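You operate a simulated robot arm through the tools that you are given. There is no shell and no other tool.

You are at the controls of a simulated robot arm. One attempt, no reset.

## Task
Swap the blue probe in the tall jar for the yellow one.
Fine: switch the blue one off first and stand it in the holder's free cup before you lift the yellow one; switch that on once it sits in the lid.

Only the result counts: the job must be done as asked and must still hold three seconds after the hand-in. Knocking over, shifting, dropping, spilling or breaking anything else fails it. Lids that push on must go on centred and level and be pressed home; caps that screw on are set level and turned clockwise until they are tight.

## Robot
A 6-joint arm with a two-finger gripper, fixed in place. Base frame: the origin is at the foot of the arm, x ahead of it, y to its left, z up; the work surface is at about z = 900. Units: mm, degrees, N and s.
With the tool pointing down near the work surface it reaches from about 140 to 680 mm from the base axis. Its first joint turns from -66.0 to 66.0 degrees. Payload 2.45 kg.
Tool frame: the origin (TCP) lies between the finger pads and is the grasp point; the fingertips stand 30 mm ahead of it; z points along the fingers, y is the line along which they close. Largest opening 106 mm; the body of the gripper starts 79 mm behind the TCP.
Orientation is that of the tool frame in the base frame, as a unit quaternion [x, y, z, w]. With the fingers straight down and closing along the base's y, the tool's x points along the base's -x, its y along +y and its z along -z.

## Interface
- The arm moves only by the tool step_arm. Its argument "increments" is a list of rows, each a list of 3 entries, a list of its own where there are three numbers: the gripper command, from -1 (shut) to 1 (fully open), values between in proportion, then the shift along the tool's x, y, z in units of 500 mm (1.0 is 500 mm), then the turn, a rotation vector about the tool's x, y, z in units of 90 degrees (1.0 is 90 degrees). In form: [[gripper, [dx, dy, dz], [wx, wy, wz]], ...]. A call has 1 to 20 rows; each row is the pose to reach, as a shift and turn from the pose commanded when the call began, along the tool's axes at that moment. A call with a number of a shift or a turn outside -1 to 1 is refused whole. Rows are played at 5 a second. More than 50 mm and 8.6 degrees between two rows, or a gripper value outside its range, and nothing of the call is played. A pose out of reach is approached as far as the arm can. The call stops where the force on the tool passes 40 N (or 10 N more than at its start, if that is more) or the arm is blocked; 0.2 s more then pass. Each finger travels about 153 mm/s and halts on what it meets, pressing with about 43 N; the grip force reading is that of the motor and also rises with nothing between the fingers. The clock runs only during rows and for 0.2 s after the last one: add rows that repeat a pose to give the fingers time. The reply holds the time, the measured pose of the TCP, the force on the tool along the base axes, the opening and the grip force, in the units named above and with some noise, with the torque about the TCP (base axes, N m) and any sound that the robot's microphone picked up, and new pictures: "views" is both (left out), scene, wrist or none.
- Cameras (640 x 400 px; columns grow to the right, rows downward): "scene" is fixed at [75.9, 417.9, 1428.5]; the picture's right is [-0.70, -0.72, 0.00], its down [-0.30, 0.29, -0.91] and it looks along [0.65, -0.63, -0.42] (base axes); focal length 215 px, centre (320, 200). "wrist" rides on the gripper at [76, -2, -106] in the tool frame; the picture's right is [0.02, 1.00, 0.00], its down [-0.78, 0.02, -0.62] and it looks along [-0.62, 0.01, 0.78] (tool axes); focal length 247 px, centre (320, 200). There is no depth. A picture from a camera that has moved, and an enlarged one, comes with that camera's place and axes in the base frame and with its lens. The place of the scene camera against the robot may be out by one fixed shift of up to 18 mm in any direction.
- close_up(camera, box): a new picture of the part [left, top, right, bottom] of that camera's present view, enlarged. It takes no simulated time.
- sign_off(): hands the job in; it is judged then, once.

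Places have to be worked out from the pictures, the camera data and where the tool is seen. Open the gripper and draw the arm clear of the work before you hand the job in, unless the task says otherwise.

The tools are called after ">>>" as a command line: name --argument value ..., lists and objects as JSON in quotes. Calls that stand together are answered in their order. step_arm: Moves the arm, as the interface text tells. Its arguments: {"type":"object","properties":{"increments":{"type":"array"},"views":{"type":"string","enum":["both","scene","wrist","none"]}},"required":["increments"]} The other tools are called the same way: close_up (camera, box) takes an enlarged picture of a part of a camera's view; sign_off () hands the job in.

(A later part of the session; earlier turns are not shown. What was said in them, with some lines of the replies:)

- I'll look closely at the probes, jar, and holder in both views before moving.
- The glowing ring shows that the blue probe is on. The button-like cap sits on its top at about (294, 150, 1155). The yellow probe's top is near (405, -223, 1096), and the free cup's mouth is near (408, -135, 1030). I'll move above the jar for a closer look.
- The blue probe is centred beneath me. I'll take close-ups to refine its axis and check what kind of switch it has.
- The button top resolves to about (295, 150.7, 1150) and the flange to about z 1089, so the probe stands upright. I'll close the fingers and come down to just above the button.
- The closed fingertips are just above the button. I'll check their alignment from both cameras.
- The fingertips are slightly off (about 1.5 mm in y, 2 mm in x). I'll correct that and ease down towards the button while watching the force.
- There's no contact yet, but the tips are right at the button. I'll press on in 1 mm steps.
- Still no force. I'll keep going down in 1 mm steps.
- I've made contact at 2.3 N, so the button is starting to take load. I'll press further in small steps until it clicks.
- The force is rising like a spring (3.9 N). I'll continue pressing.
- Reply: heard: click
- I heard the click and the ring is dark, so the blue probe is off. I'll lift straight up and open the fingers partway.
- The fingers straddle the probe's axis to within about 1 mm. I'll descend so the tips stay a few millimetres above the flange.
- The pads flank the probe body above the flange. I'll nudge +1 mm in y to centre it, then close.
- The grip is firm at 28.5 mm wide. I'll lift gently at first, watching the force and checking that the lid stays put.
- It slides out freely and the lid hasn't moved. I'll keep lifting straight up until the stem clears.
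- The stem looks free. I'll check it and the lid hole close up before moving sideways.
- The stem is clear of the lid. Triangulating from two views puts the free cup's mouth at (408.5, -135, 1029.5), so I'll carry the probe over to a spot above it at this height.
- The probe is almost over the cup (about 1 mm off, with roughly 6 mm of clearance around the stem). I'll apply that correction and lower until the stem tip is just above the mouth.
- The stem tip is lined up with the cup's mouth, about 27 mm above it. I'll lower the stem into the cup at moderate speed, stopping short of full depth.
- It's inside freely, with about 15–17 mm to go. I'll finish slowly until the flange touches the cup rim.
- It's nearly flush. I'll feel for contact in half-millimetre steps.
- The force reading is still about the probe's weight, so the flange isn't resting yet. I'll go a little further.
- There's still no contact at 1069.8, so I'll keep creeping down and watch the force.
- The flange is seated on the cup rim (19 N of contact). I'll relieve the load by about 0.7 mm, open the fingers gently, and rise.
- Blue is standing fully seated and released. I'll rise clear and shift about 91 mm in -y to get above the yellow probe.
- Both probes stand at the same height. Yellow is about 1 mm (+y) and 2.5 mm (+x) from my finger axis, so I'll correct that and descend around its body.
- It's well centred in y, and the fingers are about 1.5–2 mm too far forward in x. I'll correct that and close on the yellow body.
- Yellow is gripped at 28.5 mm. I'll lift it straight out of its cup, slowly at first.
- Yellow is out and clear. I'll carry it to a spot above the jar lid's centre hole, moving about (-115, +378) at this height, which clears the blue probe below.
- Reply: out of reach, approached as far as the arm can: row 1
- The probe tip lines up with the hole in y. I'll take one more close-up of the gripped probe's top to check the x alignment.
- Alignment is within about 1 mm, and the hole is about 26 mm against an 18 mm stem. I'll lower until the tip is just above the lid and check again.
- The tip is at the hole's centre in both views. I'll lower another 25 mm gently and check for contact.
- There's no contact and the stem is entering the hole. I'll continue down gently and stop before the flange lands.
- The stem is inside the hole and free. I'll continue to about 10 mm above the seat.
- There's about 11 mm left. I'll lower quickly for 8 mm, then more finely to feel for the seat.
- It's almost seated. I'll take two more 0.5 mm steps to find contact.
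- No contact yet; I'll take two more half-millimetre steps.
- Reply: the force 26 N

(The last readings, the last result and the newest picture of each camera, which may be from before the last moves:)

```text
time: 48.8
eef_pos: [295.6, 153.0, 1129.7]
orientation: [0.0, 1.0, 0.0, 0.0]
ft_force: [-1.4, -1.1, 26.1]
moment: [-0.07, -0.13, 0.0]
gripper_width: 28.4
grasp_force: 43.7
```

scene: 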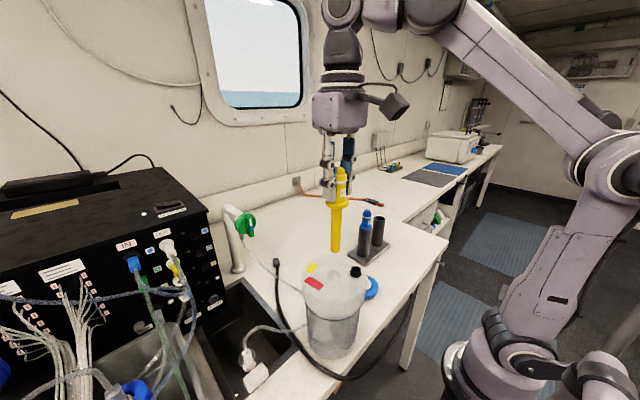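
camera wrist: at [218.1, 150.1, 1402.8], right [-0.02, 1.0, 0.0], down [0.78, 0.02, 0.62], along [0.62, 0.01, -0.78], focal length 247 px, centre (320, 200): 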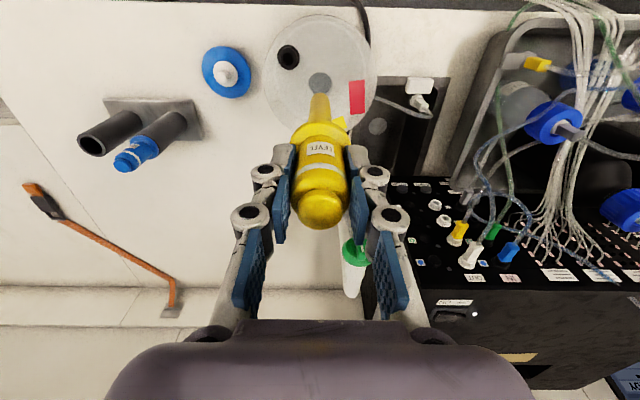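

The flange is seated on the lid (26 N). I'll ease off 0.6 mm, release gently, and look.

>>> step_arm --increments '[[-1, [0, 0, -0.0013], [0, 0, 0]], [-0.35, [0, 0, -0.0013], [0, 0, 0]], [0.0, [0, 0, -0.0013], [0, 0, 0]], [0.2, [0, 0, -0.0013], [0, 0, 0]], [0.2, [0, 0, -0.0013], [0, 0, 0]]]' --views "both"

>>> close_up --camera "wrist" --box '[240, 40, 400, 220]'

>>> close_up --camera "scene" --box '[300, 220, 370, 300]'

```text
time: 50.0
eef_pos: [294.5, 152.3, 1129.9]
orientation: [0.0, 1.0, 0.0, 0.0]
ft_force: [0.1, 0.7, -0.4]
moment: [-0.04, 0.0, -0.02]
gripper_width: 63.8
grasp_force: 0.0
camera wrist: at [218.9, 150.5, 1235.7], right [-0.02, 1.0, 0.0], down [0.78, 0.02, 0.62], along [0.62, 0.01, -0.78], focal length 247 px, centre (320, 200)
```

scene: 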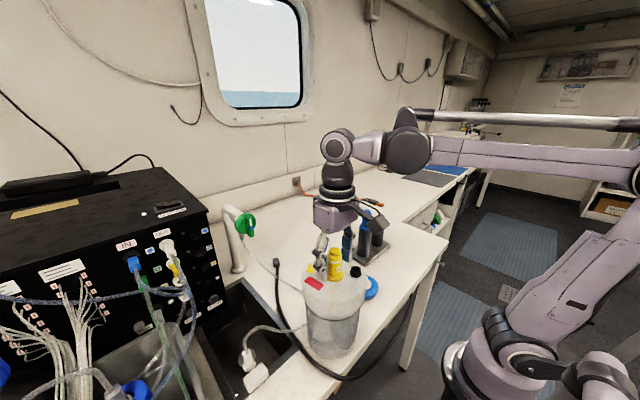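
wrist: 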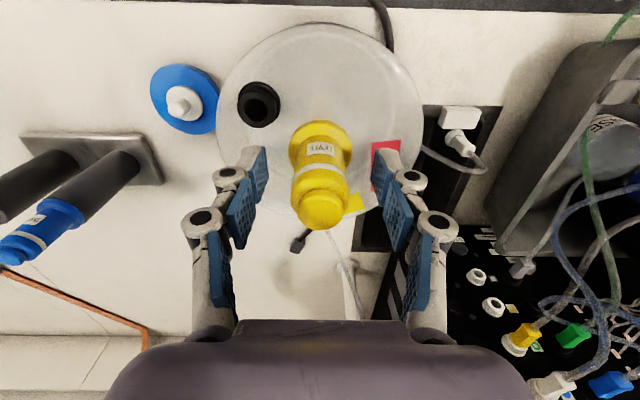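

```text
2.22 times, centred on (320, 130) of wrist
camera zoom: at [218.9, 150.5, 1235.7], right [-0.02, 1.0, 0.0], down [0.78, 0.02, 0.62], along [0.62, 0.01, -0.78], focal length 549 px, centre (320, 356)
```

zoom: 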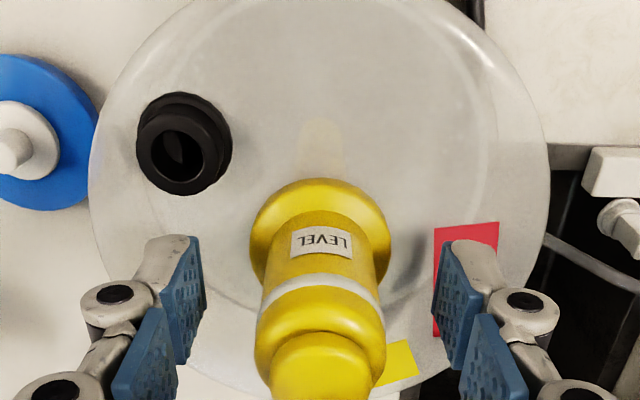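

```text
5.00 times, centred on (335, 260) of scene
camera zoom: at [75.9, 417.9, 1428.5], right [-0.7, -0.72, 0.0], down [-0.3, 0.29, -0.91], along [0.65, -0.63, -0.42], focal length 1077 px, centre (245, -100)
```

zoom: 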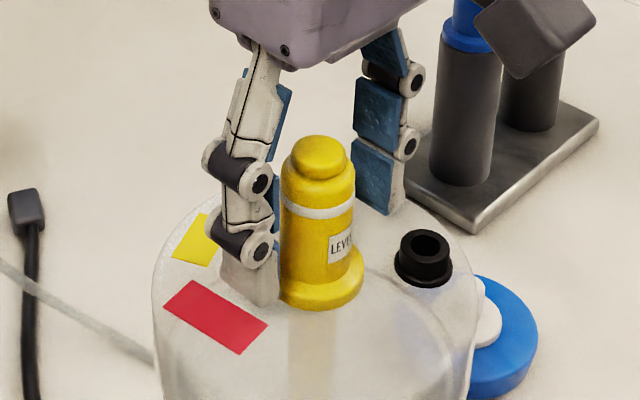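

Yellow sits flush on the lid. I'll rise above its button, close the fingers, and check alignment.

>>> step_arm --increments '[[0.2, [0, 0, -0.03], [0, 0, 0]], [0.2, [0, 0, -0.08], [0, 0, 0]], [0.2, [0, 0, -0.13], [0, 0, 0]], [0.2, [0, 0, -0.16], [0, 0, 0]], [-1, [0, 0, -0.16], [0, 0, 0]], [-1, [0, 0, -0.16], [0, 0, 0]], [-1, [0, 0, -0.14], [0, 0, 0]], [-1, [0, 0, -0.12], [0, 0, 0]], [-1, [0, 0, -0.12], [0, 0, 0]]]' --views "both"

>>> close_up --camera "wrist" --box '[270, 80, 370, 180]'

>>> close_up --camera "scene" --box '[295, 200, 375, 290]'

```text
time: 52.0
eef_pos: [293.7, 152.5, 1188.4]
orientation: [0.0, 1.0, 0.0, 0.0]
ft_force: [-0.6, -0.1, -0.7]
moment: [-0.01, -0.04, -0.02]
gripper_width: 0.1
grasp_force: 28.2
camera wrist: at [219.2, 150.0, 1295.3], right [-0.02, 1.0, 0.0], down [0.78, 0.02, 0.62], along [0.62, 0.01, -0.78], focal length 247 px, centre (320, 200)
```

scene: 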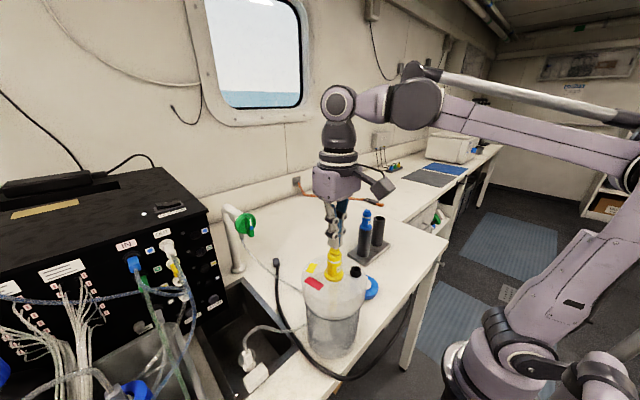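
wrist: 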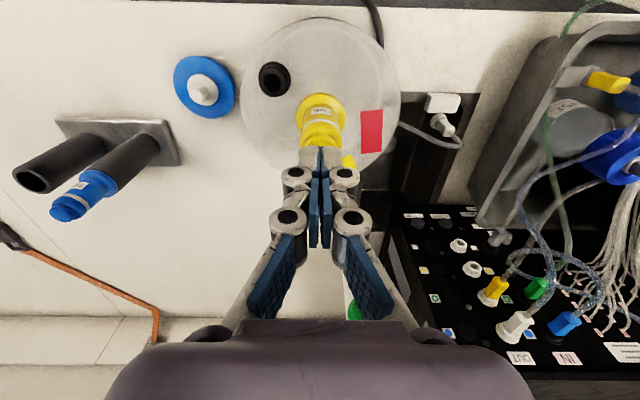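

```text
4.00 times, centred on (320, 130) of wrist
camera zoom: at [219.2, 150.0, 1295.3], right [-0.02, 1.0, 0.0], down [0.78, 0.02, 0.62], along [0.62, 0.01, -0.78], focal length 988 px, centre (320, 480)
```

zoom: 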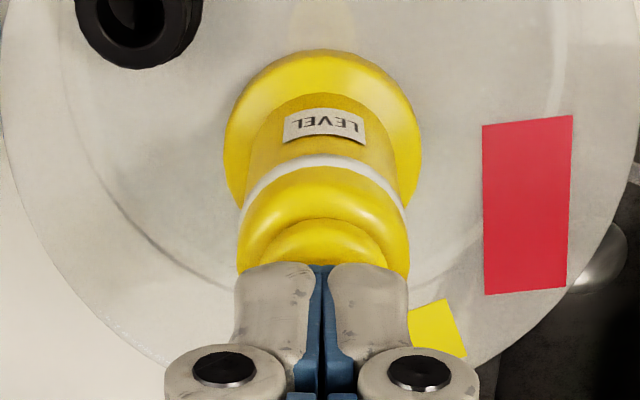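

```text
4.44 times, centred on (335, 245) of scene
camera zoom: at [75.9, 417.9, 1428.5], right [-0.7, -0.72, 0.0], down [-0.3, 0.29, -0.91], along [0.65, -0.63, -0.42], focal length 957 px, centre (253, 0)
```

zoom: 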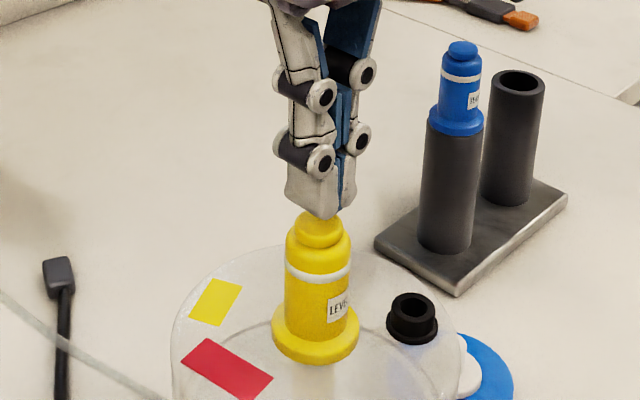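

The fingers are centred over the yellow button. I'll descend to about 1 mm above contact, then press in small steps.

>>> step_arm --increments '[[-1, [0, 0.0006, 0.008], [0, 0, 0]], [-1, [0, 0.0006, 0.014], [0, 0, 0]], [-1, [0, 0.0006, 0.018], [0, 0, 0]], [-1, [0, 0.0006, 0.02], [0, 0, 0]]]' --views "none"

```text
time: 53.0
eef_pos: [294.5, 154.1, 1178.1]
orientation: [0.0, 1.0, 0.0, 0.0]
ft_force: [-0.1, -0.1, -0.3]
moment: [0.0, 0.05, -0.05]
gripper_width: 0.2
grasp_force: 28.5
```

No contact yet; I'll press on in 1 mm steps.

>>> step_arm --increments '[[-1, [0, 0, 0.002], [0, 0, 0]], [-1, [0, 0, 0.004], [0, 0, 0]]]' --views "none"

```text
time: 53.6
eef_pos: [294.8, 154.0, 1177.3]
orientation: [0.0, 1.0, 0.0, 0.0]
ft_force: [-0.4, -0.1, 1.2]
moment: [-0.01, 0.02, 0.02]
gripper_width: 5.7
grasp_force: 28.7
```

The button is starting to take load (1.2 N), so I'll continue.

>>> step_arm --increments '[[-1, [0, 0, 0.002], [0, 0, 0]], [-1, [0, 0, 0.003], [0, 0, 0]]]' --views "none"

```text
time: 54.2
eef_pos: [294.4, 153.3, 1175.2]
orientation: [0.0, 1.0, 0.0, 0.001]
ft_force: [2.3, 0.7, 3.5]
moment: [-0.01, -0.04, -0.02]
gripper_width: 5.7
grasp_force: 28.7
```

The force is 3.5 N and hasn't clicked yet. I'll go a little further.

>>> step_arm --increments '[[-1, [0, 0, 0.002], [0, 0, 0]], [-1, [0, 0, 0.003], [0, 0, 0]]]' --views "none"

>>> close_up --camera "scene" --box '[295, 200, 375, 290]'

```text
time: 54.8
eef_pos: [295.0, 154.9, 1172.8]
orientation: [0.0, 1.0, 0.001, 0.0]
ft_force: [1.6, 0.6, 6.8]
moment: [0.01, -0.03, -0.01]
gripper_width: 6.0
grasp_force: 28.4
heard: click
```

```text
4.44 times, centred on (335, 245) of scene
camera zoom: at [75.9, 417.9, 1428.5], right [-0.7, -0.72, 0.0], down [-0.3, 0.29, -0.91], along [0.65, -0.63, -0.42], focal length 957 px, centre (253, 0)
```

zoom: 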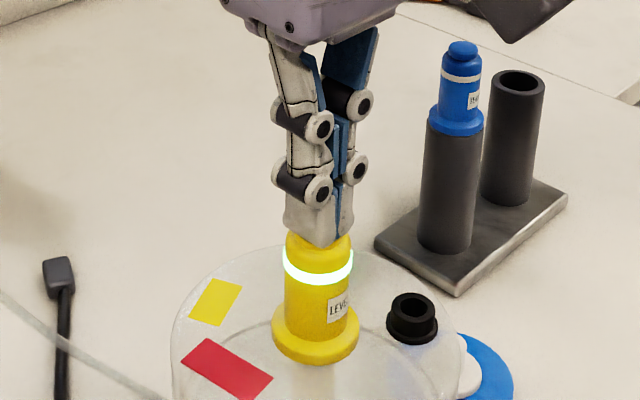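

I heard the click and the yellow ring is glowing. I'll rise clear, then open the gripper well above everything.

>>> step_arm --increments '[[-1, [0, 0, -0.01], [0, 0, 0]], [-1, [0, 0, -0.04], [0, 0, 0]], [-1, [0, 0, -0.09], [0, 0, 0]], [-1, [0, 0, -0.15], [0, 0, 0]], [-1, [0, 0, -0.22], [0, 0, 0]], [1, [0, -0.03, -0.29], [0, 0, 0]], [1, [0, -0.08, -0.35], [0, 0, 0]], [1, [0, -0.15, -0.38], [0, 0, 0]], [1, [0, -0.22, -0.38], [0, 0, 0]], [1, [0, -0.28, -0.38], [0, 0, 0]], [1, [0, -0.28, -0.38], [0, 0, 0]]]' --views "both"

>>> close_up --camera "scene" --box '[270, 190, 420, 370]'

>>> close_up --camera "wrist" --box '[160, 20, 500, 200]'

```text
time: 57.2
eef_pos: [293.2, 12.3, 1366.2]
orientation: [0.0, 1.0, 0.0, 0.0]
ft_force: [-1.1, 0.3, -0.3]
moment: [-0.04, -0.05, 0.01]
gripper_width: 105.8
grasp_force: 0.0
camera wrist: at [217.9, 10.4, 1472.6], right [-0.02, 1.0, 0.0], down [0.78, 0.02, 0.62], along [0.62, 0.01, -0.78], focal length 247 px, centre (320, 200)
```

scene: 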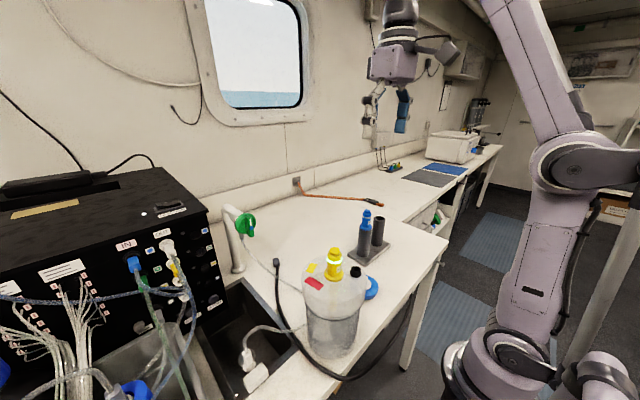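
wrist: 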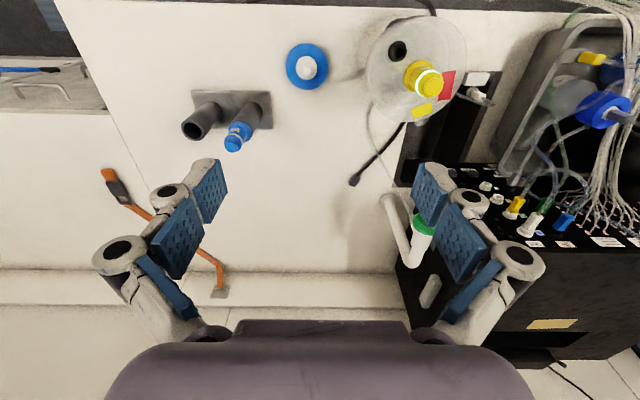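

```text
2.22 times, centred on (345, 280) of scene
camera zoom: at [75.9, 417.9, 1428.5], right [-0.7, -0.72, 0.0], down [-0.3, 0.29, -0.91], along [0.65, -0.63, -0.42], focal length 478 px, centre (264, 22)
```

zoom: 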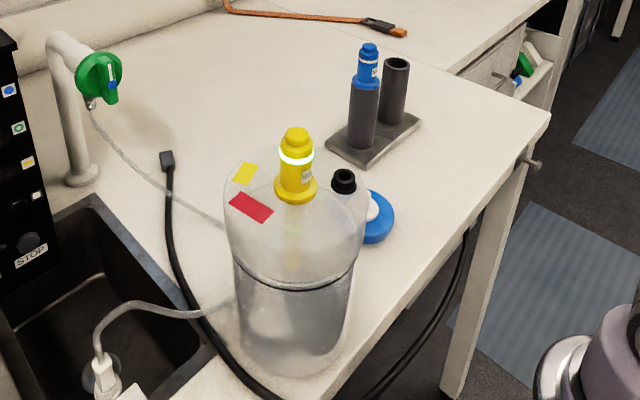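

```text
1.88 times, centred on (330, 110) of wrist
camera zoom: at [217.9, 10.4, 1472.6], right [-0.02, 1.0, 0.0], down [0.78, 0.02, 0.62], along [0.62, 0.01, -0.78], focal length 465 px, centre (301, 369)
```

zoom: 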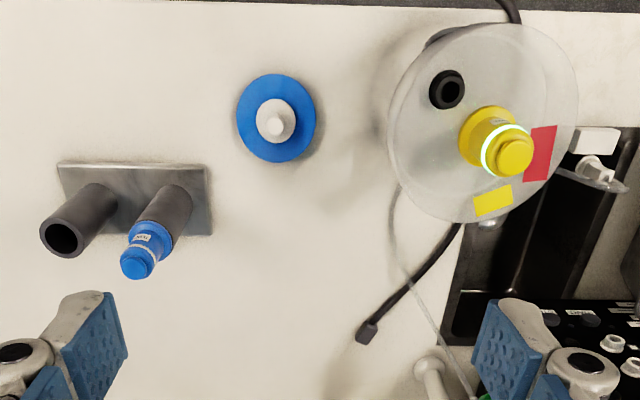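

The yellow probe sits in the lid with its ring lit. The blue one stands dark in the formerly free cup, nothing else has moved, and the gripper is open and clear, so I'm handing in the job.

>>> sign_off

```text
The job is handed in.
```

The probes are swapped, and I've handed the job in. The tool only confirmed the hand-in, so I don't know the verdict.

- **Blue probe:** I switched it off first (it clicked and its ring went dark). It now stands seated in the holder cup that was free.
- **Yellow probe:** I lifted it only after the blue one was in its cup. It sits flush in the jar lid and is switched on (it clicked and its ring is lit).
- **Everything else:** in the final pictures, the jar, lid and holder look unmoved. The gripper is open and the arm is clear of the work.
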